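You operate a simulated robot arm through the tools that you are given. There is no shell and no other tool. Be economical: measure what you need, move in short steps, check, and stop when the job is done.

You run a simulated two-armed robot. Do the job below in one go: nothing can be reset, and whatever is moved stays where it is left.

JOB
Put one of the tea bottles from the top of the black table on the shelf of the black table. Put the lemon bottle on the top of the black table away on the top of the shelf before post four. Put one of the cardboard corner boards from the top of the black table in the green crate. Open the clear card tray lid. Any order will do. Set down upright: tea bottle, lemon bottle.

Only the result counts: the job must be done as asked and must still hold three seconds after the hand-in. Knocking over, shifting, dropping, spilling or breaking anything else fails it. A push-on lid holds only when it is set on centred and level and pressed home; a screw cap is set on level and turned clockwise until tight.

ROBOT AND FRAMES
Two 7-joint arms with fingered hands on one trunk, on a base that drives. Base frame: it is fixed to the floor where the robot stands at the start and does not move with it; the origin is under the middle of the robot, x ahead of it, y to its left, z up; the surface under the hand at the start is at about z = 0.78. Lengths are in m, angles in degrees, forces in N, time in s.
The left shoulder is at the start at [0.103, 0.17, 1.135], the right one opposite. With the tool pointing down near the work surface each hand reaches from about 0.36 to 0.8 m from the robot's upright axis, wherever it stands, measured 20 degrees to its own side. Places, roughly: cardboard corner board (5x5x27 cm) [0.4, -0.4, 0.9]; clear card tray lid [-5.9, 3.2, 1.7]; green crate (38x26x13 cm) [-0.2, 1.3, 0.8]; lemon bottle [0.5, 0, 0.75]; shelf of the black table [0.6, -0.2, 0.3]; tea bottle [0.5, -0.25, 0.75]; top of the shelf before post four (19x60 cm) [-3.36, 6.92, 0.9]. Payload 4 kg a hand.
The tool frame of a hand sits at the grasp point between the pads (the TCP): z along the fingers, y along the line on which they close. The tips reach 0.026 m beyond it. Largest opening 0.132 m; the body of the gripper starts 0.073 m behind the TCP. The gripper is a hand of 4 fingers: y runs from the thumb to the fingers, the wrist lies at [0, 0, -0.224] in the tool frame, and closing takes about 1.5 s.
Orientation is that of the tool frame in the base frame, as [roll, pitch, yaw] about the fixed x, y, z axes, in that order (R = Rz(yaw) Ry(pitch) Rx(roll)). With the fingers straight down and closing along the base's y, the tool's x points along the base's -x, its y along +y and its z along -z.

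CONTROLS
- The arms move only by the tool send_rows. It takes "left_series", "right_series" or both (then of equal length, played together; a hand with none holds still); each is one flat list of numbers, 7 for each row, row after row: the turn, a rotation vector about the tool's x, y, z in rad, then the shift along the tool's x, y, z in m, then the gripper command, from -1 (fully open) to 1 (shut), values between in proportion. In form: [rx, ry, rz, tx, ty, tz, fingers, rx, ry, rz, tx, ty, tz, fingers, ...]. A call has 1 to 12 rows; each row is the pose to reach, as a shift and turn from the pose commanded when the call began, along the tool's axes at that moment. Each row takes 0.2 s and may step no farther than 0.05 m and 8.6 degrees from the row before; otherwise, or with a gripper value out of range, the whole call is refused. Where a pose cannot be reached the arm comes as near as it can. A force on the tool above 40 N (or 10 N above the force at the start of the call, whichever is more), or a blocked arm, ends the call early, and 0.2 s more pass. The fingers move at their own pace (about 0.108 m/s each) and stop on an object; they squeeze with about 26 N. The grip force told is the motor's: it shows also when the fingers shut on nothing. Time passes only in rows, and 0.2 s behind the last, so rows that repeat a pose let the fingers close. It gives the time, the measured TCP pose, the force on the tool (base axes), the opening and the grip force at its end, in the units of the frame above (readings bear some noise), with the torque about the TCP (base axes, N m) and any sound that the robot's microphone picked up, and new pictures: "views" is both (left out), scene, wrist or none (wrist: the cameras of the hands that moved).
- Cameras (640 x 400 px; columns grow to the right, rows downward): "scene" is now at [0.1964, -0.0336, 1.3077]; the picture's right is [-0.39, -0.92, 0.00], its down [-0.57, 0.24, -0.78] and it looks along [0.72, -0.30, -0.62] (base axes); focal length 271 px, centre (320, 200). "left" rides on the left gripper at [-0.073, 0.006, -0.094] in its tool frame; the picture's right is [-0.08, -1.00, 0.00], its down [0.78, -0.06, -0.62] and it looks along [0.61, -0.05, 0.79] (tool axes); focal length 230 px, centre (320, 200). "right" rides on the right gripper at [0.073, 0.006, -0.094] in its tool frame; the picture's right is [-0.08, 1.00, 0.00], its down [-0.79, -0.06, -0.62] and it looks along [-0.61, -0.05, 0.79] (tool axes); focal length 230 px, centre (320, 200). There is no depth. A picture from a camera that has moved, and an enlarged one, comes with that camera's place and axes in the base frame and with its lens.
- lift_body(by): slides the trunk up (or, below 0, down) by that many m; the arms and the scene camera ride with it, the base frame stays. It gives what a move gives, with no picture.
- drive_base(legs): drives the robot by 1 to 6 legs, each [ahead, left, turn to the left] in m, m and degrees, along the robot's own axes; the way and the turn of a leg run together, so that a leg with both is an arc; at most 1.5 m and 180 degrees a leg. The arms and the cameras ride along, it lands a little off, and it stops where it bumps. It gives what a move gives, and a new picture of the scene camera.
- hand_shape(shape, hand): the hand has 4 fingers and takes this shape, open, in about a second: jaw (thumb against the fingers, like two jaws); tri (thumb and two fingers); tip (a fingertip pinch); poke (one finger out to press); point (the index stretched); flat (the hand flat); cup (the hand cupped); fist (a fist). The gripper value then closes the fingers along that shape, each until it touches; the sizes above hold for jaw. It gives what a move gives, with no picture.
- head_to(pan, tilt): turns the head with the scene camera to pan (to the left, within 80 degrees either way) and tilt (down, from -29 to 69), counted from straight ahead of the robot. It gives what a move gives, and a new picture of the scene camera.
- close_up(camera, box): a new picture of the part [left, top, right, bottom] of that camera's present view, enlarged. The clock stands still meanwhile.
- finish_job(): hands the job in; it is judged then, once.

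Go step by step. Nothing tells you exact positions but the pictures and the camera data: compare them with the known pose of the tool, close in by small moves and look again before you grip or let go. The budget is 165 turns and 260 pictures, counting those below and the enlarged ones. Unless the task says otherwise, let go and move clear before handing in, and close with one line.

The tools are called after "Emit:" as name(argument=value, ...) on one line, values as JSON. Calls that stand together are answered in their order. send_rows: Moves the arms, as the interface text tells. Its arguments: {"type":"object","properties":{"left_series":{"type":"array"},"right_series":{"type":"array"},"views":{"type":"string","enum":["both","scene","wrist","none"]}},"required":[]} The other tools are called the same way: lift_body (by) slides the trunk up or down; hand_shape (shape, hand) gives the hand a shape; drive_base (legs) drives the base; head_to (pan, tilt) turns the head that bears the scene camera; close_up (camera, box) takes an enlarged picture of a part of a camera's view; finish_job () hands the job in.

At the start:

```text
t: 0.0
left_position: [0.4603, 0.0037, 1.1184]
left_tool_rot: [180.0, 0.0, -179.9]
left_force: [0.1, 0.7, -0.1]
left_moment: [-0.03, 0.0, 0.01]
left_grip_width: 0.1315
left_gripper_force: 0.0
left_shape: jaw
right_position: [0.3829, -0.4198, 1.0179]
right_tool_rot: [177.4, 0.0, 177.9]
right_force: [0.7, 0.4, -1.2]
right_moment: [-0.01, -0.05, 0.04]
right_grip_width: 0.132
right_gripper_force: 0.1
right_shape: jaw
trunk travel left (down, up): [-0.15, 0.201]
robot x, y, heading: [-0.0038, -0.0022, -0.2]
head pan, tilt: [-22.7, 38.5]
```

scene: 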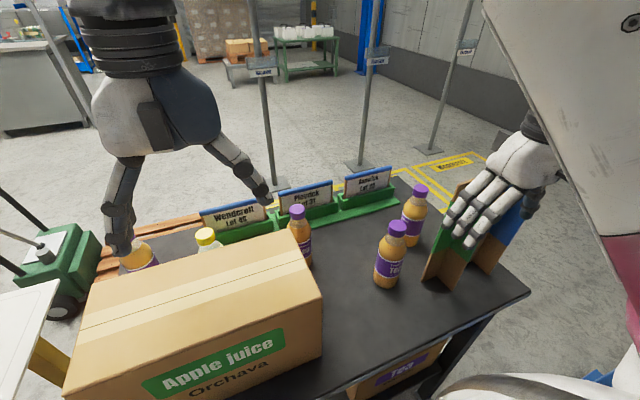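
right: 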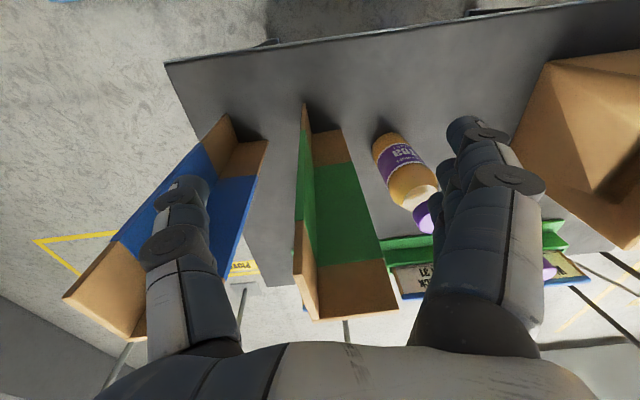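
left: 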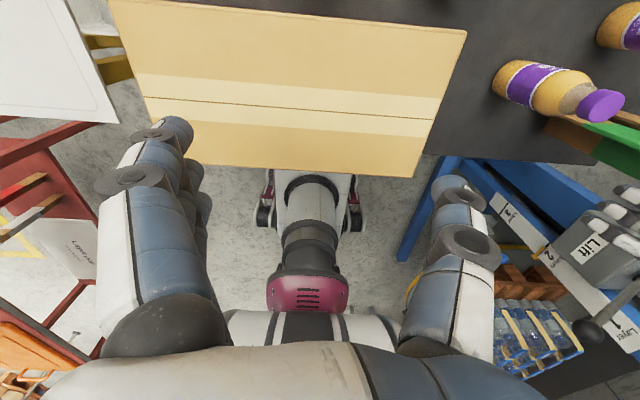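

I see the black table with an apple juice carton, tea bottles, a lemon bottle (yellow cap) and two corner boards standing at the right end. I look around first before moving anything.

Emit:
close_up(camera="scene", box=[80, 140, 560, 400])

Emit:
head_to(pan=0, tilt=55)

Emit:
head_to(pan=75, tilt=30)

Emit:
head_to(pan=-60, tilt=45)

```text
1.33 times, centred on (320, 270) of scene
camera zoom: at [0.1964, -0.0336, 1.3077], right [-0.39, -0.92, 0.0], down [-0.57, 0.24, -0.78], along [0.72, -0.3, -0.62], focal length 361 px, centre (320, 107)
```

zoom: 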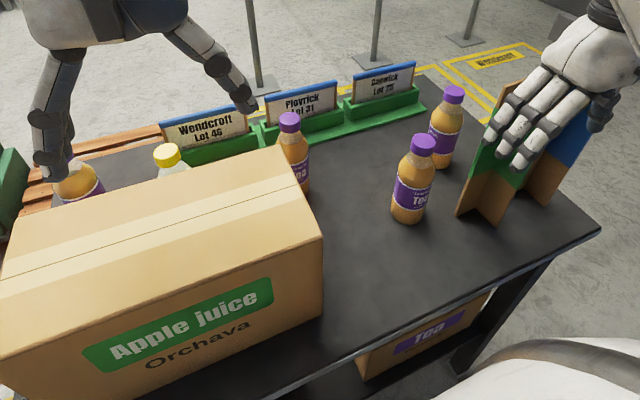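

```text
t: 0.9
left_position: [0.4611, 0.0048, 1.1182]
left_tool_rot: [-180.0, 0.0, 180.0]
left_force: [0.8, 0.1, -0.1]
left_moment: [0.02, 0.0, 0.01]
left_grip_width: 0.1319
left_gripper_force: 0.0
left_shape: jaw
right_position: [0.3824, -0.4213, 1.0168]
right_tool_rot: [177.1, 0.0, 177.7]
right_force: [0.3, 0.2, -0.4]
right_moment: [-0.02, 0.0, -0.03]
right_grip_width: 0.1317
right_gripper_force: 0.0
right_shape: jaw
trunk travel left (down, up): [-0.15, 0.201]
robot x, y, heading: [-0.0016, 0.0022, -0.2]
head pan, tilt: [0.0, 55.0]
camera scene: at [0.1892, -0.0004, 1.2849], right [0.0, -1.0, 0.0], down [-0.82, 0.0, -0.57], along [0.57, 0.0, -0.82], focal length 271 px, centre (320, 200)
```

scene: 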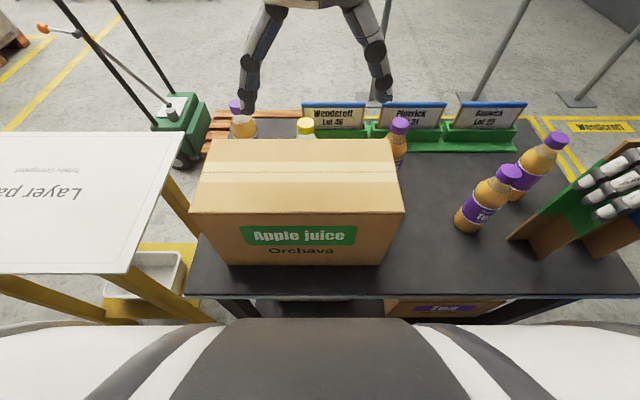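

```text
t: 2.3
left_position: [0.4609, 0.0034, 1.1192]
left_tool_rot: [180.0, 0.0, -180.0]
left_force: [-0.3, -0.3, -0.2]
left_moment: [0.0, -0.01, 0.01]
left_grip_width: 0.1319
left_gripper_force: 0.1
left_shape: jaw
right_position: [0.3822, -0.4201, 1.0152]
right_tool_rot: [177.0, 0.0, 177.7]
right_force: [0.2, -0.6, -0.3]
right_moment: [-0.02, 0.02, -0.01]
right_grip_width: 0.1321
right_gripper_force: 0.0
right_shape: jaw
trunk travel left (down, up): [-0.15, 0.201]
robot x, y, heading: [0.0018, 0.0003, -0.4]
head pan, tilt: [75.0, 30.0]
camera scene: at [0.1406, 0.0869, 1.3209], right [0.97, -0.26, 0.0], down [-0.13, -0.48, -0.87], along [0.22, 0.84, -0.5], focal length 271 px, centre (320, 200)
```

scene: 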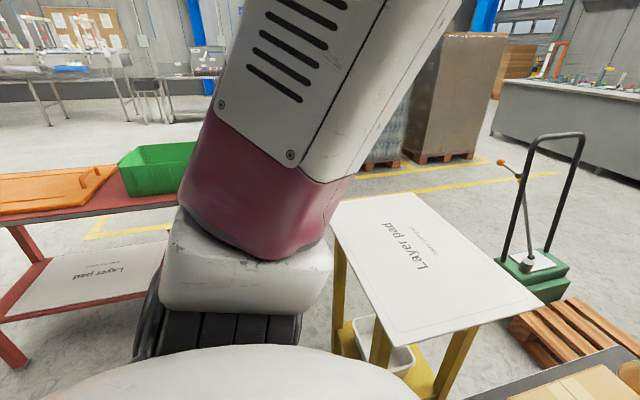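

```text
t: 4.5
left_position: [0.4593, 0.0034, 1.12]
left_tool_rot: [-180.0, 0.0, 180.0]
left_force: [0.3, 0.2, 0.3]
left_moment: [-0.01, 0.01, 0.0]
left_grip_width: 0.132
left_gripper_force: 0.1
left_shape: jaw
right_position: [0.3821, -0.4219, 1.0159]
right_tool_rot: [177.1, 0.0, 177.4]
right_force: [-0.2, 0.2, 0.6]
right_moment: [-0.01, -0.02, 0.01]
right_grip_width: 0.132
right_gripper_force: 0.0
right_shape: jaw
trunk travel left (down, up): [-0.15, 0.201]
robot x, y, heading: [0.0006, 0.0003, 0.0]
head pan, tilt: [-60.0, 45.0]
camera scene: at [0.1578, -0.0708, 1.2983], right [-0.87, -0.5, 0.0], down [-0.35, 0.61, -0.71], along [0.35, -0.61, -0.71], focal length 271 px, centre (320, 200)
```

scene: 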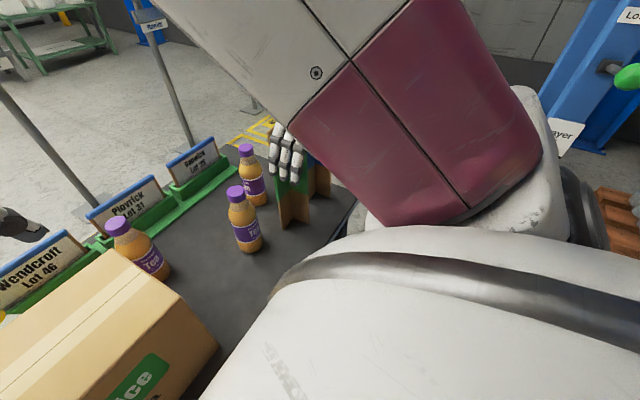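

The two corner boards stand upright on the table's right end (tops near z 1.04), with the near tea bottle about (0.48, -0.31). I'll start with the green board: raise the right hand, go over it with a partly closed grip, and look.

Emit:
send_rows(right_series=[0.03, 0, 0, 0, 0, -0.04, -0.5, 0.05, 0, 0, 0, 0.0, -0.08, -0.5, 0.05, 0, 0.03, -0.035, 0.015, -0.08, -0.5, 0.05, 0, 0.03, -0.07, 0.025, -0.08, -0.5], views="wrist")

Emit:
head_to(pan=-35, tilt=40)

```text
t: 5.5
left_position: [0.4614, 0.0041, 1.1204]
left_tool_rot: [180.0, 0.1, -180.0]
left_force: [0.2, 0.5, 0.4]
left_moment: [0.01, 0.0, 0.0]
left_grip_width: 0.1319
left_gripper_force: 0.1
left_shape: jaw
right_position: [0.4479, -0.413, 1.0904]
right_tool_rot: [177.0, 0.1, 174.0]
right_force: [-0.2, 0.1, -0.3]
right_moment: [0.0, -0.01, -0.03]
right_grip_width: 0.0993
right_gripper_force: 0.0
right_shape: jaw
trunk travel left (down, up): [-0.15, 0.201]
robot x, y, heading: [-0.0006, 0.0022, -0.1]
head pan, tilt: [-60.0, 45.0]
camera right: at [0.3771, -0.4039, 1.1843], right [0.18, 0.98, 0.05], down [0.77, -0.17, 0.61], along [0.61, -0.07, -0.79], focal length 230 px, centre (320, 200)
```

right: 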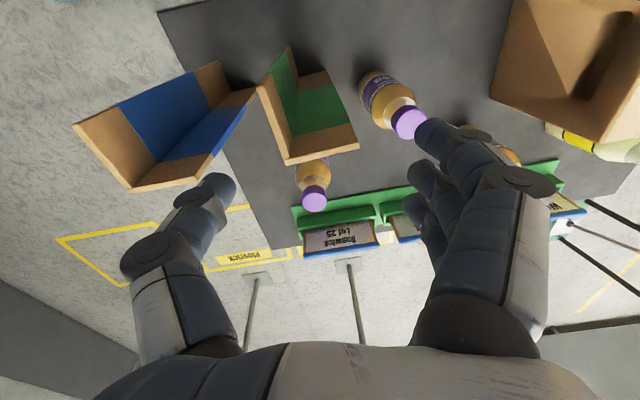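

```text
t: 6.4
left_position: [0.4603, 0.0028, 1.1189]
left_tool_rot: [180.0, -0.1, 179.9]
left_force: [0.5, -0.6, 0.8]
left_moment: [0.0, -0.01, 0.02]
left_grip_width: 0.1319
left_gripper_force: 0.0
left_shape: jaw
right_position: [0.4478, -0.4129, 1.0891]
right_tool_rot: [177.3, -0.4, 173.9]
right_force: [-0.6, -0.5, 0.9]
right_moment: [0.02, 0.0, -0.01]
right_grip_width: 0.0992
right_gripper_force: 0.0
right_shape: jaw
trunk travel left (down, up): [-0.15, 0.201]
robot x, y, heading: [0.0037, 0.001, -0.5]
head pan, tilt: [-35.0, 40.0]
camera scene: at [0.1518, -0.0741, 1.2986], right [-0.9, -0.43, 0.0], down [-0.3, 0.64, -0.71], along [0.3, -0.64, -0.7], focal length 271 px, centre (320, 200)
```

scene: 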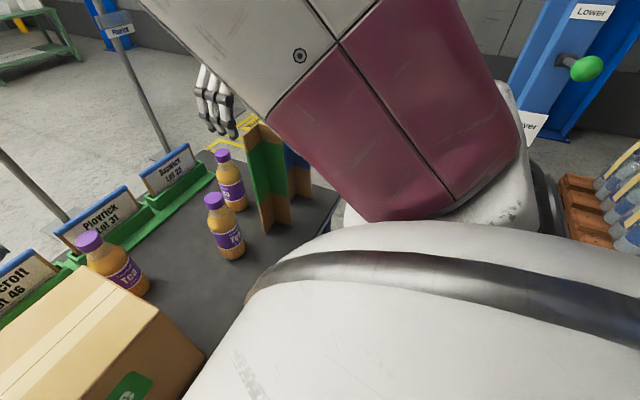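

The green board's top spans roughly x 0.40–0.45, y -0.43 to -0.385 at z 1.035, right beneath the hand. I'll square the yaw, descend straddling it in y, and close.

Emit:
send_rows(right_series=[0, 0, -0.05, 0, 0.003, 0.035, -0.5, 0, 0, -0.1, 0, 0.005, 0.07, -0.5, 0, 0, -0.1, 0, 0.005, 0.105, -0.5, 0, 0, -0.1, 0, 0.005, 0.105, -0.5], views="both")

```text
t: 7.4
left_position: [0.4598, 0.0038, 1.1198]
left_tool_rot: [180.0, 0.0, -179.9]
left_force: [0.6, 0.0, 0.5]
left_moment: [-0.03, -0.03, 0.06]
left_grip_width: 0.132
left_gripper_force: 0.1
left_shape: jaw
right_position: [0.4488, -0.4032, 0.9897]
right_tool_rot: [178.0, 0.5, 179.6]
right_force: [-0.1, -0.1, 0.4]
right_moment: [0.03, 0.01, -0.04]
right_grip_width: 0.0993
right_gripper_force: 0.0
right_shape: jaw
trunk travel left (down, up): [-0.15, 0.201]
robot x, y, heading: [0.0025, 0.0029, -0.2]
head pan, tilt: [-35.0, 40.0]
camera scene: at [0.1862, -0.0491, 1.3057], right [-0.57, -0.82, 0.0], down [-0.53, 0.37, -0.77], along [0.63, -0.44, -0.64], focal length 271 px, centre (320, 200)
camera right: at [0.377, -0.4017, 1.0821], right [0.08, 1.0, 0.04], down [0.78, -0.09, 0.62], along [0.62, -0.02, -0.78], focal length 230 px, centre (320, 200)
```

scene: 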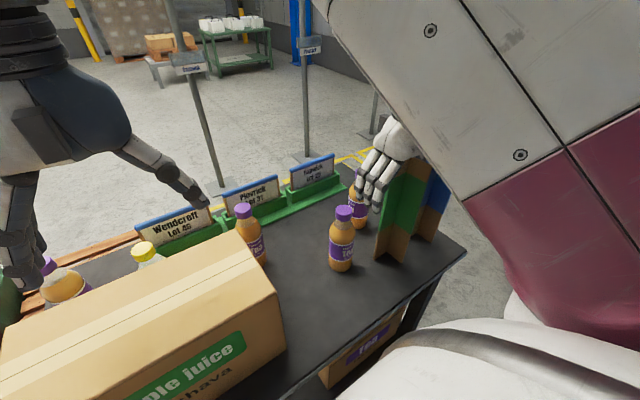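
right: 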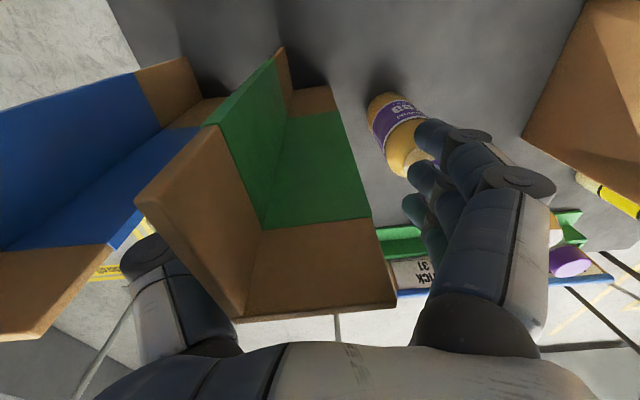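

The board sits between thumb and fingers as wanted. I close the grip.

Emit:
send_rows(right_series=[0, 0, 0, 0, -0.004, 0, 0.0, 0, 0, 0, 0, -0.004, 0, 0.3, 0, 0, 0, 0, -0.004, 0, 0.6, 0, 0, 0, 0, -0.004, 0, 0.8, 0, 0, 0, 0, -0.004, 0, 1, 0, 0, 0, 0, -0.004, 0, 1, 0, 0, 0, 0, -0.004, 0, 1], views="both")

```text
t: 9.0
left_position: [0.4599, 0.0054, 1.1192]
left_tool_rot: [-180.0, 0.0, -179.9]
left_force: [0.1, -0.4, -1.0]
left_moment: [0.05, 0.02, 0.0]
left_grip_width: 0.1318
left_gripper_force: 0.1
left_shape: jaw
right_position: [0.4496, -0.4078, 0.9876]
right_tool_rot: [178.4, -0.1, 179.7]
right_force: [0.7, 0.1, 1.6]
right_moment: [0.05, -0.04, 0.01]
right_grip_width: 0.0001
right_gripper_force: 26.2
right_shape: jaw
trunk travel left (down, up): [-0.15, 0.201]
robot x, y, heading: [0.0002, -0.0004, 0.1]
head pan, tilt: [-35.0, 40.0]
camera scene: at [0.1867, -0.049, 1.3056], right [-0.57, -0.82, 0.0], down [-0.53, 0.37, -0.77], along [0.63, -0.44, -0.64], focal length 271 px, centre (320, 200)
camera right: at [0.3775, -0.405, 1.0809], right [0.08, 1.0, 0.03], down [0.78, -0.08, 0.61], along [0.61, -0.03, -0.79], focal length 230 px, centre (320, 200)
```

scene: 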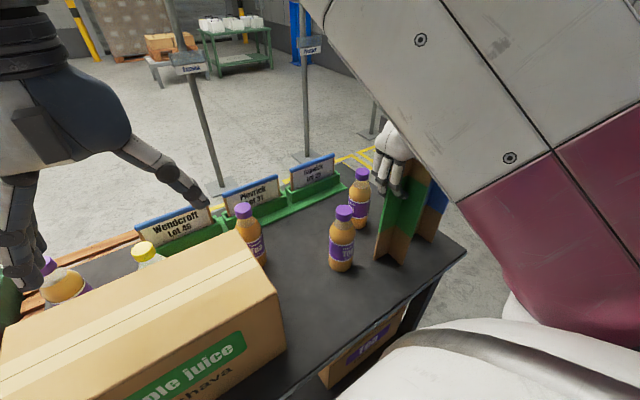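
right: 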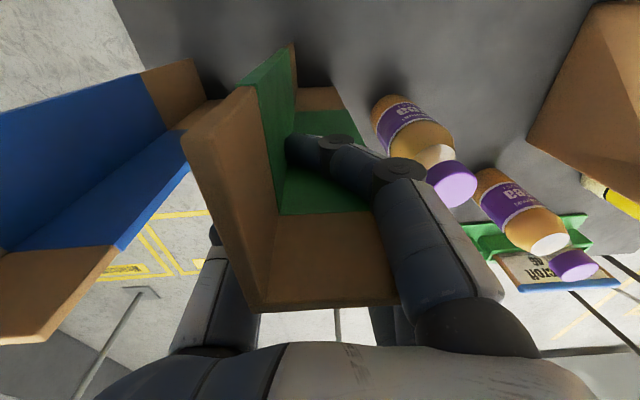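

Emit:
close_up(camera="right", box=[160, 40, 540, 360])

Emit:
close_up(camera="scene", box=[320, 100, 480, 280])

```text
1.25 times, centred on (350, 200) of right
camera zoom: at [0.3775, -0.405, 1.0809], right [0.08, 1.0, 0.03], down [0.78, -0.08, 0.61], along [0.61, -0.03, -0.79], focal length 288 px, centre (282, 200)
```

zoom: 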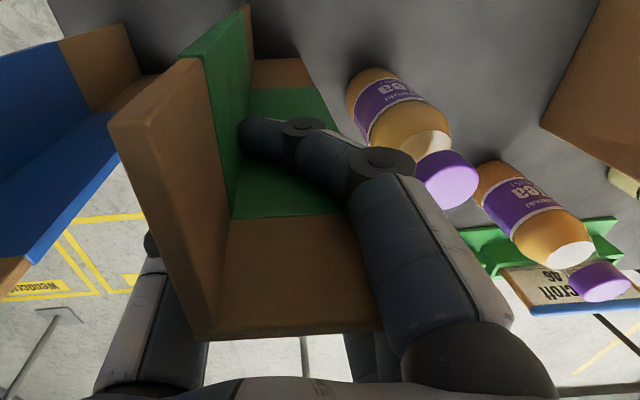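

```text
2.22 times, centred on (400, 190) of scene
camera zoom: at [0.1867, -0.049, 1.3056], right [-0.57, -0.82, 0.0], down [-0.53, 0.37, -0.77], along [0.63, -0.44, -0.64], focal length 602 px, centre (142, 222)
```

zoom: 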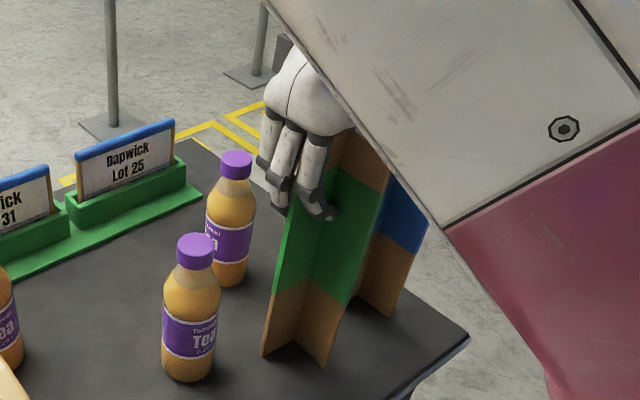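

Index presses inside the angle against the flange with the thumb outside. I lift a little to test the hold.

Emit:
send_rows(right_series=[0, 0, 0, 0, 0, -0.01, 1, 0, 0, 0, 0, 0, -0.02, 1, 0, 0, 0, 0, 0, -0.03, 1, 0, 0, 0, 0, 0, -0.03, 1], views="both")

```text
t: 10.0
left_position: [0.4606, 0.0032, 1.1184]
left_tool_rot: [-180.0, 0.0, 180.0]
left_force: [1.2, 0.4, 0.3]
left_moment: [0.01, 0.0, 0.04]
left_grip_width: 0.1321
left_gripper_force: 0.1
left_shape: jaw
right_position: [0.445, -0.4101, 1.013]
right_tool_rot: [177.7, -0.5, 179.2]
right_force: [0.5, 0.0, -0.5]
right_moment: [0.04, -0.05, 0.0]
right_grip_width: 0.0001
right_gripper_force: 26.0
right_shape: jaw
trunk travel left (down, up): [-0.15, 0.201]
robot x, y, heading: [0.0005, -0.0014, 0.3]
head pan, tilt: [-35.0, 40.0]
camera scene: at [0.187, -0.0493, 1.3055], right [-0.57, -0.82, 0.0], down [-0.53, 0.37, -0.77], along [0.63, -0.44, -0.64], focal length 271 px, centre (320, 200)
camera right: at [0.3756, -0.4077, 1.1063], right [0.09, 1.0, 0.04], down [0.79, -0.09, 0.61], along [0.61, -0.02, -0.79], focal length 230 px, centre (320, 200)
```

scene: 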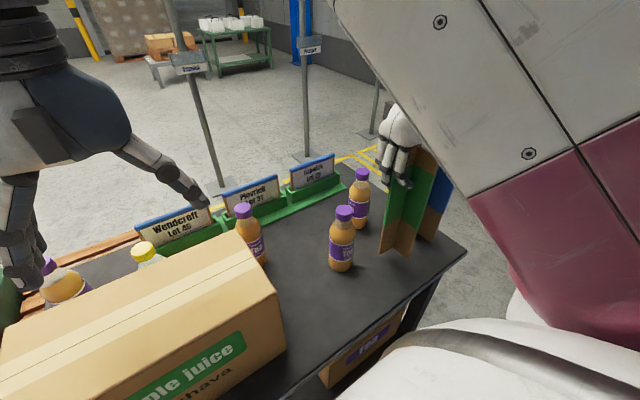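
right: 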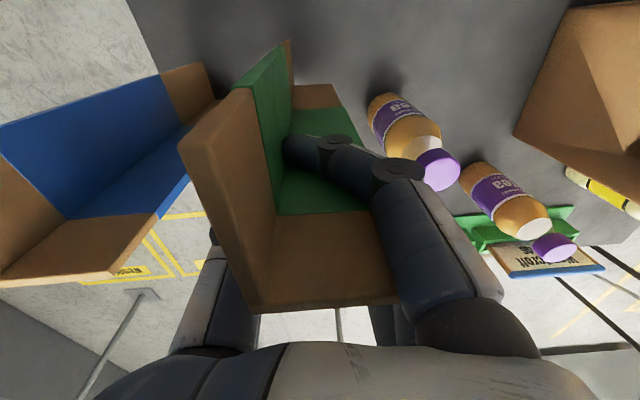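

The board lifts with the hand. I raise it well clear of the table.

Emit:
send_rows(right_series=[0, 0, 0, 0, 0, -0.04, 1, 0, 0, 0, 0, 0, -0.08, 1, 0, 0, 0, 0.02, 0, -0.12, 1, 0, 0, 0, 0.04, 0, -0.16, 1, 0, 0, 0, 0.06, 0, -0.2, 1], views="none")

Emit:
drive_base(legs=[[-0.25, 0, 0]])

Emit:
head_to(pan=80, tilt=25)

Emit:
head_to(pan=0, tilt=45)

```text
t: 11.3
left_position: [0.4596, 0.0035, 1.1192]
left_tool_rot: [180.0, 0.0, 180.0]
left_force: [0.6, 0.3, -0.8]
left_moment: [-0.01, 0.01, 0.0]
left_grip_width: 0.1322
left_gripper_force: 0.0
left_shape: jaw
right_position: [0.3898, -0.4311, 1.1951]
right_tool_rot: [172.9, -1.0, 179.1]
right_force: [-0.4, 0.6, -0.6]
right_moment: [0.01, -0.05, 0.04]
right_grip_width: 0.0
right_gripper_force: 26.5
right_shape: jaw
trunk travel left (down, up): [-0.15, 0.201]
robot x, y, heading: [0.0023, -0.0024, -0.2]
head pan, tilt: [-35.0, 40.0]
stopped in row 5 (right hand): the arm was blocked; the commanded pose is now the measured one
```

```text
t: 13.1
left_position: [0.2115, 0.0042, 1.1189]
left_tool_rot: [180.0, 0.1, -179.8]
left_force: [-1.0, -0.2, -0.8]
left_moment: [0.03, 0.01, -0.04]
left_grip_width: 0.1321
left_gripper_force: 0.0
left_shape: jaw
right_position: [0.1419, -0.4304, 1.1961]
right_tool_rot: [172.9, -1.0, 179.0]
right_force: [-1.2, -0.1, -1.6]
right_moment: [0.07, -0.07, -0.02]
right_grip_width: 0.0
right_gripper_force: 26.1
right_shape: jaw
trunk travel left (down, up): [-0.15, 0.201]
robot x, y, heading: [-0.2434, 0.0001, 0.0]
head pan, tilt: [-35.0, 40.0]
camera scene: at [-0.0734, -0.0682, 1.3143], right [-0.76, -0.64, 0.0], down [-0.36, 0.43, -0.83], along [0.53, -0.63, -0.56], focal length 271 px, centre (320, 200)
```

scene: 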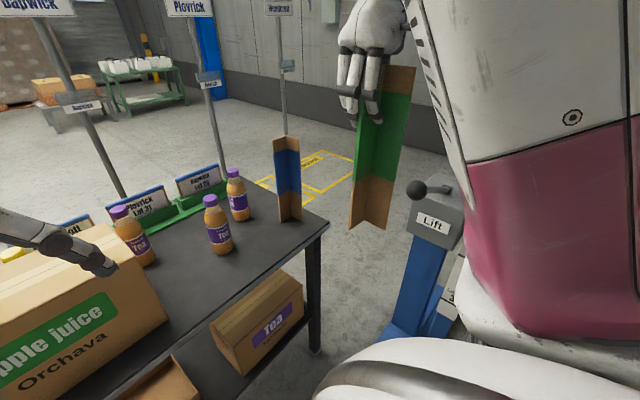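

```text
t: 15.1
left_position: [0.2135, 0.0045, 1.1202]
left_tool_rot: [179.9, 0.0, -179.9]
left_force: [-0.1, -0.1, 0.0]
left_moment: [0.04, 0.0, 0.01]
left_grip_width: 0.1317
left_gripper_force: 0.0
left_shape: jaw
right_position: [0.1427, -0.4311, 1.1951]
right_tool_rot: [172.6, -1.0, 179.1]
right_force: [0.2, 0.7, -1.2]
right_moment: [-0.03, 0.0, 0.0]
right_grip_width: 0.0
right_gripper_force: 26.2
right_shape: jaw
trunk travel left (down, up): [-0.15, 0.201]
robot x, y, heading: [-0.2484, -0.0011, 0.1]
head pan, tilt: [80.0, 25.0]
camera scene: at [-0.0715, -0.0667, 1.3138], right [-0.75, -0.66, 0.0], down [-0.38, 0.42, -0.82], along [0.55, -0.62, -0.57], focal length 271 px, centre (320, 200)
```

scene: 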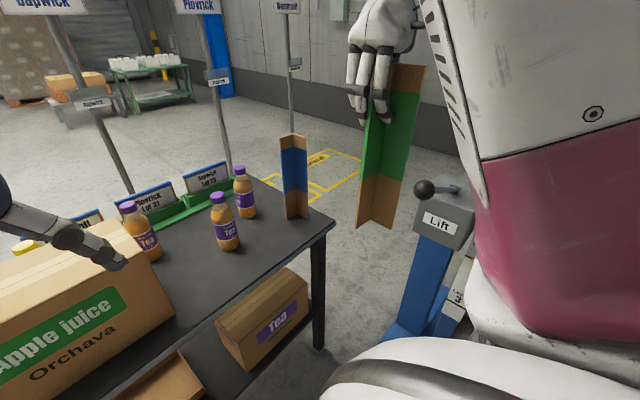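

```text
t: 16.6
left_position: [0.213, 0.0042, 1.1196]
left_tool_rot: [180.0, 0.1, -179.9]
left_force: [-0.1, -0.3, -0.3]
left_moment: [-0.02, 0.04, 0.02]
left_grip_width: 0.1317
left_gripper_force: 0.1
left_shape: jaw
right_position: [0.1426, -0.4311, 1.1932]
right_tool_rot: [172.7, -1.2, 179.0]
right_force: [0.5, -0.9, -2.0]
right_moment: [0.0, -0.01, -0.01]
right_grip_width: 0.0002
right_gripper_force: 25.8
right_shape: jaw
trunk travel left (down, up): [-0.15, 0.201]
robot x, y, heading: [-0.2482, -0.0019, 0.0]
head pan, tilt: [0.0, 45.0]
camera scene: at [-0.0709, -0.0662, 1.3136], right [-0.74, -0.67, 0.0], down [-0.38, 0.42, -0.82], along [0.55, -0.61, -0.57], focal length 271 px, centre (320, 200)
```

scene: 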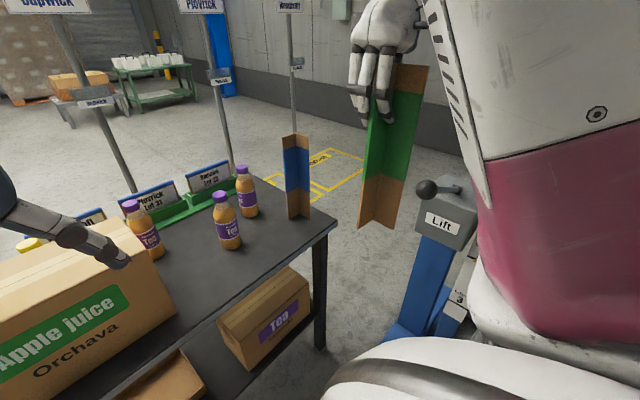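

The raised right arm seems to be jammed against the head. I lower the hand relative to the trunk and raise the trunk instead.

Emit:
send_rows(right_series=[0, 0, 0, 0, 0, 0.04, 1, 0, 0, 0, -0.03, 0, 0.08, 1, 0, 0, 0, -0.06, 0, 0.12, 1], views="none")

Emit:
lift_body(by=0.15)

Emit:
head_to(pan=78, tilt=25)

```text
t: 17.4
left_position: [0.2141, 0.0039, 1.1184]
left_tool_rot: [180.0, 0.0, -179.9]
left_force: [0.6, -0.4, -0.1]
left_moment: [-0.02, 0.03, 0.02]
left_grip_width: 0.1315
left_gripper_force: 0.0
left_shape: jaw
right_position: [0.201, -0.4136, 1.0786]
right_tool_rot: [173.0, -0.8, 179.1]
right_force: [0.3, 0.3, -1.0]
right_moment: [-0.01, 0.03, 0.0]
right_grip_width: 0.0
right_gripper_force: 25.5
right_shape: jaw
trunk travel left (down, up): [-0.15, 0.201]
robot x, y, heading: [-0.2444, -0.0024, -0.1]
head pan, tilt: [0.0, 45.0]
```

```text
t: 19.1
left_position: [0.2135, 0.0059, 1.2698]
left_tool_rot: [-179.8, 0.0, -179.9]
left_force: [-0.1, 0.0, -0.2]
left_moment: [0.0, 0.02, -0.02]
left_grip_width: 0.132
left_gripper_force: 0.0
left_shape: jaw
right_position: [0.2007, -0.4155, 1.2249]
right_tool_rot: [172.9, -0.9, 179.0]
right_force: [0.6, -0.9, -0.6]
right_moment: [-0.03, -0.04, -0.01]
right_grip_width: 0.0
right_gripper_force: 25.9
right_shape: jaw
trunk travel left (down, up): [-0.3, 0.051]
robot x, y, heading: [-0.2488, 0.0014, 0.0]
head pan, tilt: [0.0, 45.0]
```

```text
t: 20.7
left_position: [0.2139, 0.0052, 1.27]
left_tool_rot: [-179.7, -0.1, -179.9]
left_force: [0.2, -0.7, 0.1]
left_moment: [0.02, 0.02, -0.01]
left_grip_width: 0.1321
left_gripper_force: 0.2
left_shape: jaw
right_position: [0.2012, -0.416, 1.2254]
right_tool_rot: [172.9, -1.0, 179.0]
right_force: [0.8, 0.6, 0.2]
right_moment: [0.03, -0.04, 0.0]
right_grip_width: 0.0
right_gripper_force: 25.8
right_shape: jaw
trunk travel left (down, up): [-0.3, 0.051]
robot x, y, heading: [-0.248, -0.0001, 0.1]
head pan, tilt: [78.0, 25.0]
camera scene: at [-0.1135, 0.0019, 1.4776], right [0.03, -1.0, 0.0], down [-0.48, -0.01, -0.88], along [0.88, 0.02, -0.48], focal length 271 px, centre (320, 200)
```

scene: 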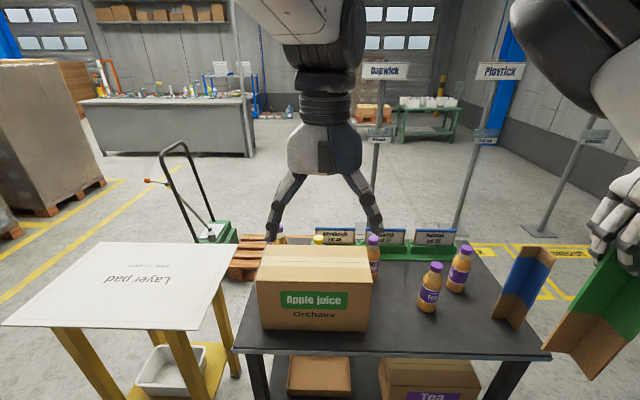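

Emit:
head_to(pan=78, tilt=28)

```text
t: 21.3
left_position: [0.2131, 0.0045, 1.27]
left_tool_rot: [-179.8, 0.0, -179.8]
left_force: [-0.4, -0.1, -0.4]
left_moment: [-0.03, -0.02, 0.01]
left_grip_width: 0.1319
left_gripper_force: 0.0
left_shape: jaw
right_position: [0.2, -0.4165, 1.225]
right_tool_rot: [172.9, -1.1, 178.9]
right_force: [0.7, -0.4, 0.0]
right_moment: [0.0, -0.02, -0.02]
right_grip_width: 0.0
right_gripper_force: 26.1
right_shape: jaw
trunk travel left (down, up): [-0.3, 0.051]
robot x, y, heading: [-0.2452, -0.0008, -0.2]
head pan, tilt: [78.0, 28.0]
camera scene: at [-0.1135, 0.0019, 1.4776], right [0.03, -1.0, 0.0], down [-0.48, -0.01, -0.88], along [0.88, 0.02, -0.48], focal length 271 px, centre (320, 200)
```

scene: 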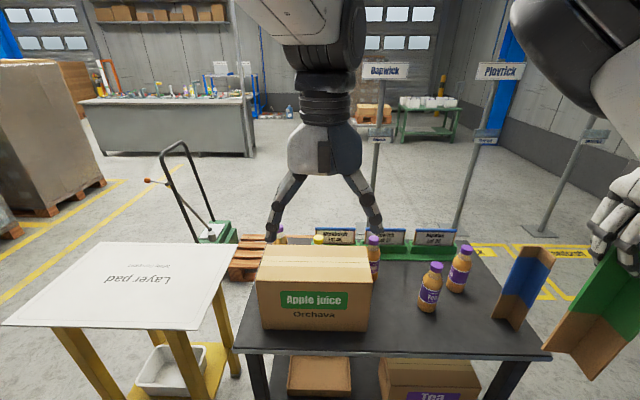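

The head is blocked by the left arm now, so I move that hand outward and lower.

Emit:
send_rows(left_series=[0, 0, 0, 0, 0.04, 0.02, -1, 0, 0, 0, 0, 0.08, 0.04, -1, 0, 0, 0, 0, 0.12, 0.06, -1, 0, 0, 0, 0, 0.16, 0.08, -1, 0, 0, 0, 0, 0.2, 0.1, -1], views="none")

Emit:
head_to(pan=78, tilt=28)

```text
t: 22.5
left_position: [0.2113, 0.2072, 1.1682]
left_tool_rot: [-180.0, -0.1, 180.0]
left_force: [-0.4, 0.3, 0.9]
left_moment: [-0.05, -0.04, 0.01]
left_grip_width: 0.1317
left_gripper_force: 0.1
left_shape: jaw
right_position: [0.2015, -0.4134, 1.2259]
right_tool_rot: [172.8, -1.0, 179.1]
right_force: [0.7, 0.6, -0.5]
right_moment: [-0.05, -0.03, 0.01]
right_grip_width: 0.0
right_gripper_force: 27.0
right_shape: jaw
trunk travel left (down, up): [-0.3, 0.051]
robot x, y, heading: [-0.2433, -0.0024, 0.1]
head pan, tilt: [78.0, 28.0]
```

```text
t: 23.1
left_position: [0.2117, 0.2052, 1.1706]
left_tool_rot: [180.0, -0.1, -179.9]
left_force: [0.4, -0.3, -0.4]
left_moment: [0.0, 0.0, -0.02]
left_grip_width: 0.1321
left_gripper_force: 0.0
left_shape: jaw
right_position: [0.2016, -0.4166, 1.2253]
right_tool_rot: [172.9, -1.0, 179.0]
right_force: [-1.2, 0.1, -0.2]
right_moment: [0.01, -0.02, -0.01]
right_grip_width: 0.0
right_gripper_force: 25.9
right_shape: jaw
trunk travel left (down, up): [-0.3, 0.051]
robot x, y, heading: [-0.246, 0.0016, 0.2]
head pan, tilt: [78.0, 28.0]
camera scene: at [-0.1859, 0.0885, 1.4784], right [0.98, -0.21, 0.0], down [-0.1, -0.46, -0.88], along [0.18, 0.86, -0.47], focal length 271 px, centre (320, 200)
```

scene: 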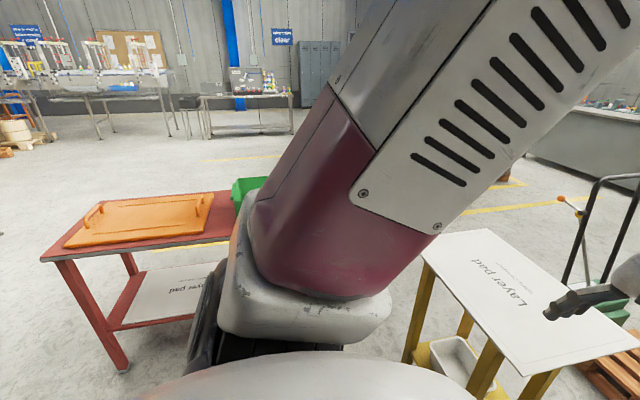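

Crate is beyond the red table's orange board, around (-0.2, 1.3). I back a bit more, turn left 90° and look.

Emit:
drive_base(legs=[[-0.2, 0, 0], [0, 0, 90]])

Emit:
head_to(pan=0, tilt=35)

```text
t: 28.5
left_position: [-0.6469, 0.459, 1.1704]
left_tool_rot: [-180.0, 0.0, -90.3]
left_force: [-0.1, -0.9, -0.9]
left_moment: [0.01, 0.03, 0.02]
left_grip_width: 0.1316
left_gripper_force: 0.0
left_shape: jaw
right_position: [-0.0263, 0.4444, 1.2258]
right_tool_rot: [172.9, -1.0, -91.3]
right_force: [-0.3, 0.3, -0.5]
right_moment: [0.03, 0.04, -0.02]
right_grip_width: 0.0001
right_gripper_force: 26.1
right_shape: jaw
trunk travel left (down, up): [-0.3, 0.051]
robot x, y, heading: [-0.4434, 0.0009, 89.7]
head pan, tilt: [78.0, 28.0]
camera scene: at [-0.5332, 0.0597, 1.4784], right [0.21, 0.98, 0.0], down [0.46, -0.1, -0.88], along [-0.86, 0.19, -0.47], focal length 271 px, centre (320, 200)
```

scene: 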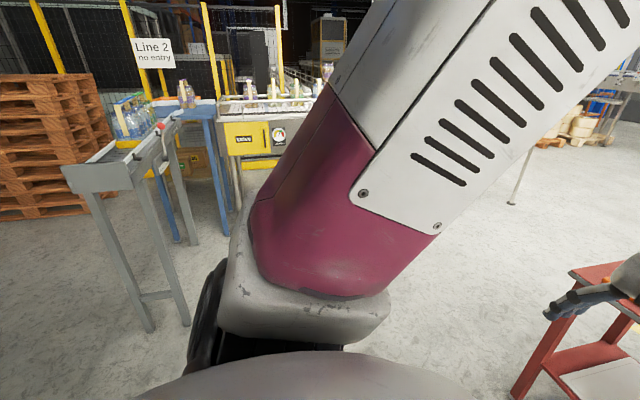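

```text
t: 30.0
left_position: [-0.6467, 0.459, 1.1693]
left_tool_rot: [180.0, -0.1, -90.3]
left_force: [-0.2, 0.4, 0.0]
left_moment: [0.05, -0.01, -0.01]
left_grip_width: 0.1318
left_gripper_force: 0.0
left_shape: jaw
right_position: [-0.0265, 0.4445, 1.2251]
right_tool_rot: [172.9, -1.1, -91.3]
right_force: [0.8, 0.1, -0.9]
right_moment: [0.02, 0.01, -0.01]
right_grip_width: 0.0001
right_gripper_force: 26.2
right_shape: jaw
trunk travel left (down, up): [-0.3, 0.051]
robot x, y, heading: [-0.4446, 0.0004, 89.8]
head pan, tilt: [0.0, 35.0]
camera scene: at [-0.4436, 0.1283, 1.4674], right [1.0, 0.0, 0.0], down [0.0, -0.57, -0.82], along [0.0, 0.82, -0.57], focal length 271 px, centre (320, 200)
```

scene: 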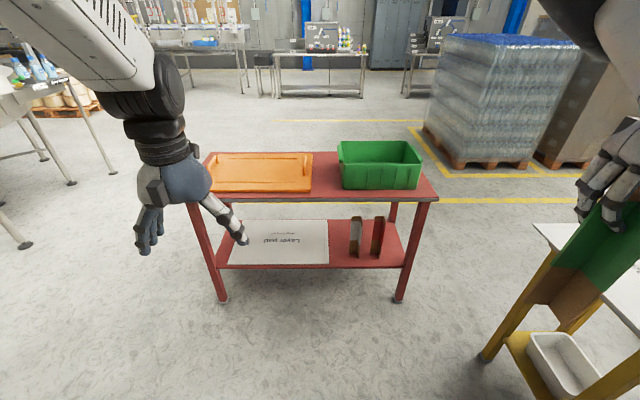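

The crate is at about x -0.345..0.015, y 1.2..1.46, rim z 0.91. I drive up to it so that the right hand can lay the board in tilted.

Emit:
drive_base(legs=[[0.68, -0.07, 0]])

```text
t: 33.8
left_position: [-0.5747, 1.1416, 1.1696]
left_tool_rot: [-180.0, 0.1, -90.2]
left_force: [-0.3, 0.2, 0.5]
left_moment: [-0.02, 0.0, 0.0]
left_grip_width: 0.1319
left_gripper_force: 0.1
left_shape: jaw
right_position: [0.0475, 1.1281, 1.2242]
right_tool_rot: [172.9, -1.0, -91.2]
right_force: [0.8, 0.0, -2.0]
right_moment: [0.02, -0.02, 0.03]
right_grip_width: 0.0002
right_gripper_force: 26.5
right_shape: jaw
trunk travel left (down, up): [-0.3, 0.051]
robot x, y, heading: [-0.3728, 0.6855, 89.6]
head pan, tilt: [0.0, 35.0]
camera scene: at [-0.3699, 0.8106, 1.4674], right [1.0, 0.0, 0.0], down [0.0, -0.57, -0.82], along [0.0, 0.82, -0.57], focal length 271 px, centre (320, 200)
```

scene: 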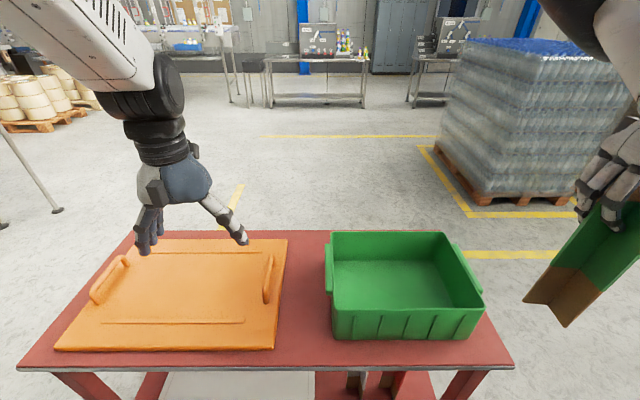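

I carry the board over the crate while tilting the hand about 40° toward the robot's left.

Emit:
send_rows(right_series=[-0.1, 0, 0, -0.03, 0.03, 0.01, 1, -0.22, 0, 0, -0.06, 0.06, 0.02, 1, -0.34, 0, 0, -0.09, 0.09, 0.04, 1, -0.46, 0, 0, -0.12, 0.12, 0.06, 1, -0.58, 0, 0, -0.15, 0.15, 0.08, 1, -0.68, 0, 0, -0.172, 0.175, 0.1, 1, -0.68, 0, 0, -0.172, 0.175, 0.1, 1], views="both")

```text
t: 35.4
left_position: [-0.5741, 1.1399, 1.1707]
left_tool_rot: [-180.0, 0.1, -90.1]
left_force: [0.0, 0.1, -0.1]
left_moment: [0.03, 0.02, 0.02]
left_grip_width: 0.1316
left_gripper_force: 0.0
left_shape: jaw
right_position: [-0.1366, 1.3009, 1.1452]
right_tool_rot: [133.7, -1.1, -91.1]
right_force: [-0.2, 0.4, -1.5]
right_moment: [0.0, -0.02, 0.02]
right_grip_width: 0.0
right_gripper_force: 26.2
right_shape: jaw
trunk travel left (down, up): [-0.3, 0.051]
robot x, y, heading: [-0.3694, 0.6824, 89.9]
head pan, tilt: [0.0, 35.0]
camera scene: at [-0.37, 0.8095, 1.4675], right [1.0, 0.0, 0.0], down [0.0, -0.57, -0.82], along [0.0, 0.82, -0.57], focal length 271 px, centre (320, 200)
camera right: at [-0.0725, 1.2282, 1.2151], right [-0.69, 0.1, 0.72], down [0.5, 0.78, 0.37], along [-0.52, 0.62, -0.59], focal length 230 px, centre (320, 200)
```

scene: 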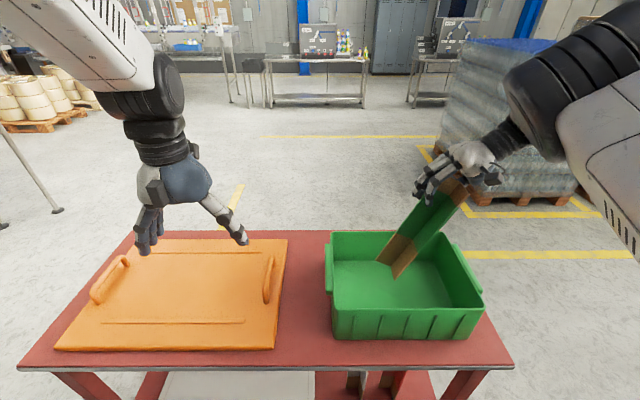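
right: 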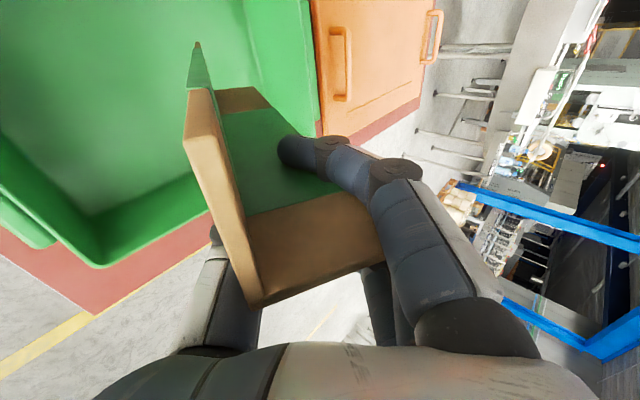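

The board hangs nicely over the crate. I lower it straight down about 0.18 m.

Emit:
send_rows(right_series=[0, 0, 0, 0, -0.034, 0.029, 1, 0, 0, 0, 0, -0.068, 0.058, 1, 0, 0, 0, 0, -0.1, 0.085, 1, 0, 0, 0, 0, -0.12, 0.103, 1, 0, 0, 0, 0, -0.137, 0.117, 1, 0, 0, 0, 0, -0.137, 0.117, 1], views="both")

```text
t: 36.8
left_position: [-0.5744, 1.1407, 1.1704]
left_tool_rot: [180.0, 0.0, -90.3]
left_force: [0.1, -0.4, 0.6]
left_moment: [-0.01, 0.0, -0.02]
left_grip_width: 0.1319
left_gripper_force: 0.1
left_shape: jaw
right_position: [-0.1276, 1.3002, 0.964]
right_tool_rot: [133.9, -0.9, -91.2]
right_force: [-0.1, 0.3, 0.5]
right_moment: [0.04, 0.02, -0.02]
right_grip_width: 0.0
right_gripper_force: 25.9
right_shape: jaw
trunk travel left (down, up): [-0.3, 0.051]
robot x, y, heading: [-0.3733, 0.6812, 89.8]
head pan, tilt: [0.0, 35.0]
camera scene: at [-0.3703, 0.81, 1.4675], right [1.0, 0.0, 0.0], down [0.0, -0.57, -0.82], along [0.0, 0.82, -0.57], focal length 271 px, centre (320, 200)
camera right: at [-0.064, 1.2262, 1.034], right [-0.69, 0.1, 0.72], down [0.5, 0.78, 0.37], along [-0.52, 0.62, -0.59], focal length 230 px, centre (320, 200)
```

scene: 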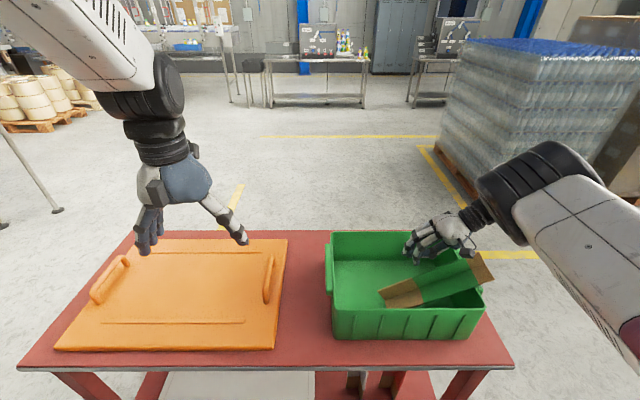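
right: 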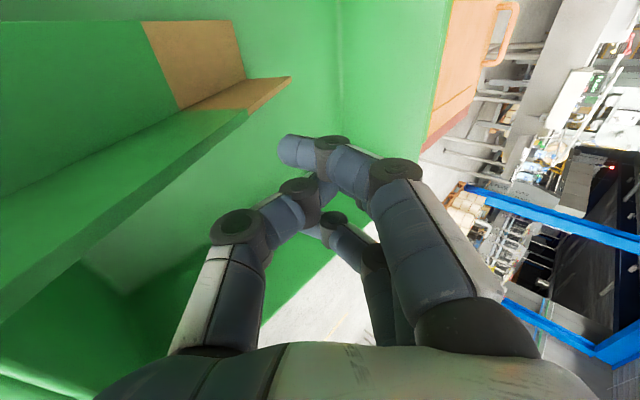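

The board slipped out of the grip and now leans in the crate against its right rim. I raise the hand and look closely.

Emit:
send_rows(right_series=[0, 0, 0, 0, 0.036, -0.034, 1, 0, 0, 0, 0, 0.072, -0.069, 1, 0, 0, 0, 0, 0.108, -0.103, 1, 0.1, 0, 0, 0, 0.136, -0.13, 1], views="none")

Emit:
close_up(camera="scene", box=[300, 200, 520, 360])

Emit:
close_up(camera="right", box=[0, 0, 640, 400])

```text
refused: row 2 steps farther than a row can; nothing moved
```

```text
2.50 times, centred on (410, 280) of scene
camera zoom: at [-0.3703, 0.81, 1.4675], right [1.0, 0.0, 0.0], down [0.0, -0.57, -0.82], along [0.0, 0.82, -0.57], focal length 677 px, centre (95, 0)
```

zoom: 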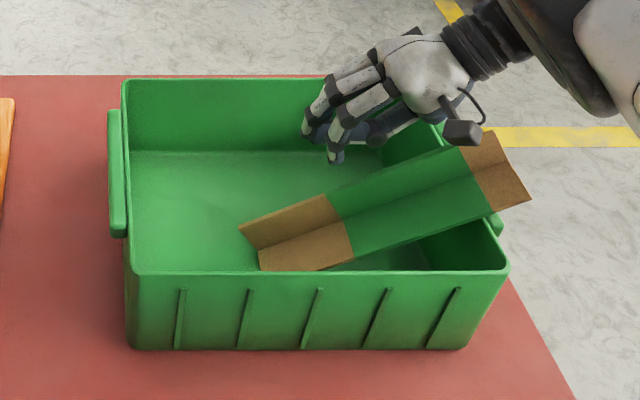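

```text
1.00 times, centred on (320, 200) of right (not enlarged: the box is as wide or as high as the picture)
camera zoom: at [-0.064, 1.2262, 1.034], right [-0.69, 0.1, 0.72], down [0.5, 0.78, 0.37], along [-0.52, 0.62, -0.59], focal length 230 px, centre (320, 200)
```

zoom: 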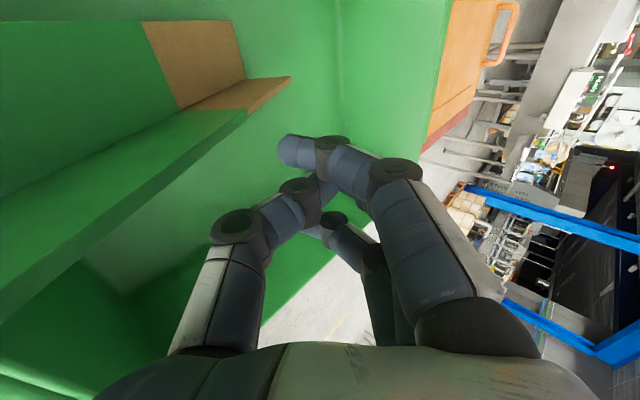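

The board's right end rests over the crate's right rim (x≈0.05), the left end on the floor of the crate. I'll raise the hand, turn it fingers-down, and then push the protruding end to the left so it drops in.

Emit:
send_rows(right_series=[0, 0, 0, 0, 0.034, -0.033, 1, 0, 0, 0, 0, 0.068, -0.066, 1, 0, 0, 0, 0, 0.102, -0.099, 1, 0.14, 0, 0, 0, 0.115, -0.135, 1, 0.28, 0, 0, 0, 0.1, -0.17, 1, 0.42, 0, 0, 0.01, 0.075, -0.205, 1, 0.56, 0, 0, 0.02, 0.045, -0.235, 1, 0.7, 0, 0, 0.03, 0.015, -0.265, 1, 0.8, 0, 0, 0.03, -0.015, -0.295, 1, 0.8, 0, 0, 0.03, -0.03, -0.31, 1], views="scene")

```text
t: 39.0
left_position: [-0.5732, 1.141, 1.1702]
left_tool_rot: [179.9, 0.1, -90.3]
left_force: [0.8, -0.5, 0.3]
left_moment: [0.02, 0.02, -0.01]
left_grip_width: 0.132
left_gripper_force: 0.1
left_shape: jaw
right_position: [0.1173, 1.2651, 1.1578]
right_tool_rot: [179.8, -1.0, -91.3]
right_force: [-0.8, -0.5, 0.1]
right_moment: [-0.02, -0.03, -0.03]
right_grip_width: 0.0
right_gripper_force: 26.0
right_shape: jaw
trunk travel left (down, up): [-0.3, 0.051]
robot x, y, heading: [-0.3745, 0.6849, 89.7]
head pan, tilt: [0.0, 35.0]
camera scene: at [-0.3693, 0.8101, 1.4674], right [1.0, 0.0, 0.0], down [0.0, -0.57, -0.82], along [0.0, 0.82, -0.57], focal length 271 px, centre (320, 200)
```

scene: 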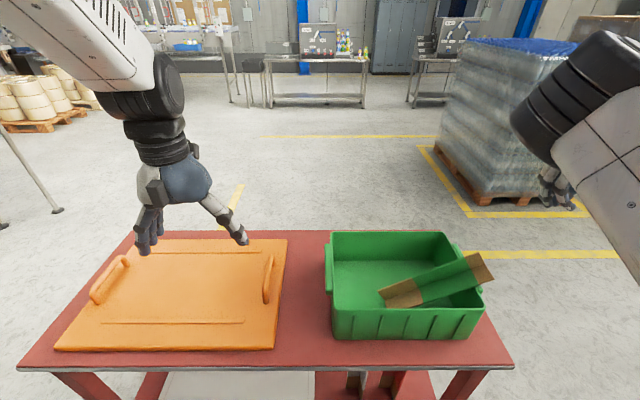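

Emit:
send_rows(right_series=[0, 0, 0, -0.005, -0.02, 0.045, 1, 0, 0, 0, -0.01, -0.02, 0.09, 1, 0, 0, 0, -0.01, -0.02, 0.135, 1, 0, 0, 0, -0.01, -0.02, 0.175, 1, 0, 0, 0, -0.01, -0.02, 0.202, 1, 0, 0, 0, -0.01, -0.02, 0.202, 1], views="both")

```text
t: 40.4
left_position: [-0.5739, 1.1407, 1.1706]
left_tool_rot: [-179.9, 0.0, -90.2]
left_force: [-0.4, -1.1, -0.1]
left_moment: [-0.03, -0.03, -0.01]
left_grip_width: 0.1319
left_gripper_force: 0.1
left_shape: jaw
right_position: [0.1372, 1.2726, 0.9559]
right_tool_rot: [179.8, -1.1, -91.2]
right_force: [-0.3, -0.4, -0.2]
right_moment: [-0.03, 0.01, 0.0]
right_grip_width: 0.0
right_gripper_force: 25.9
right_shape: jaw
trunk travel left (down, up): [-0.3, 0.051]
robot x, y, heading: [-0.3738, 0.68, 89.7]
head pan, tilt: [0.0, 35.0]
camera scene: at [-0.3702, 0.8101, 1.4674], right [1.0, 0.0, 0.0], down [0.0, -0.57, -0.82], along [0.0, 0.82, -0.57], focal length 271 px, centre (320, 200)
camera right: at [0.1318, 1.2014, 1.0506], right [-1.0, 0.1, 0.0], down [0.08, 0.79, 0.6], along [0.06, 0.6, -0.8], focal length 230 px, centre (320, 200)
```

scene: 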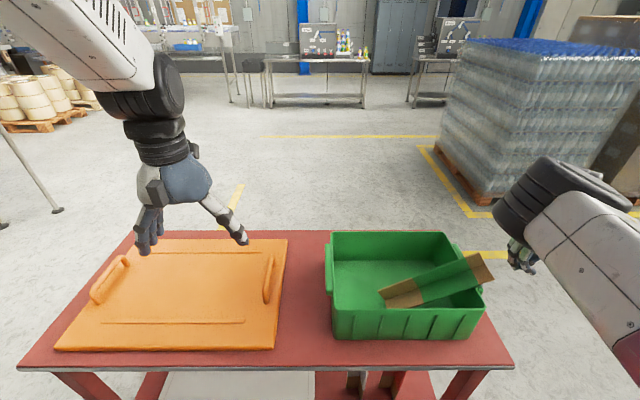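
right: 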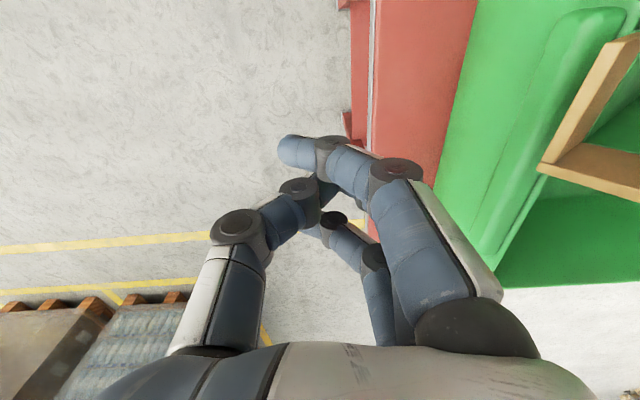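

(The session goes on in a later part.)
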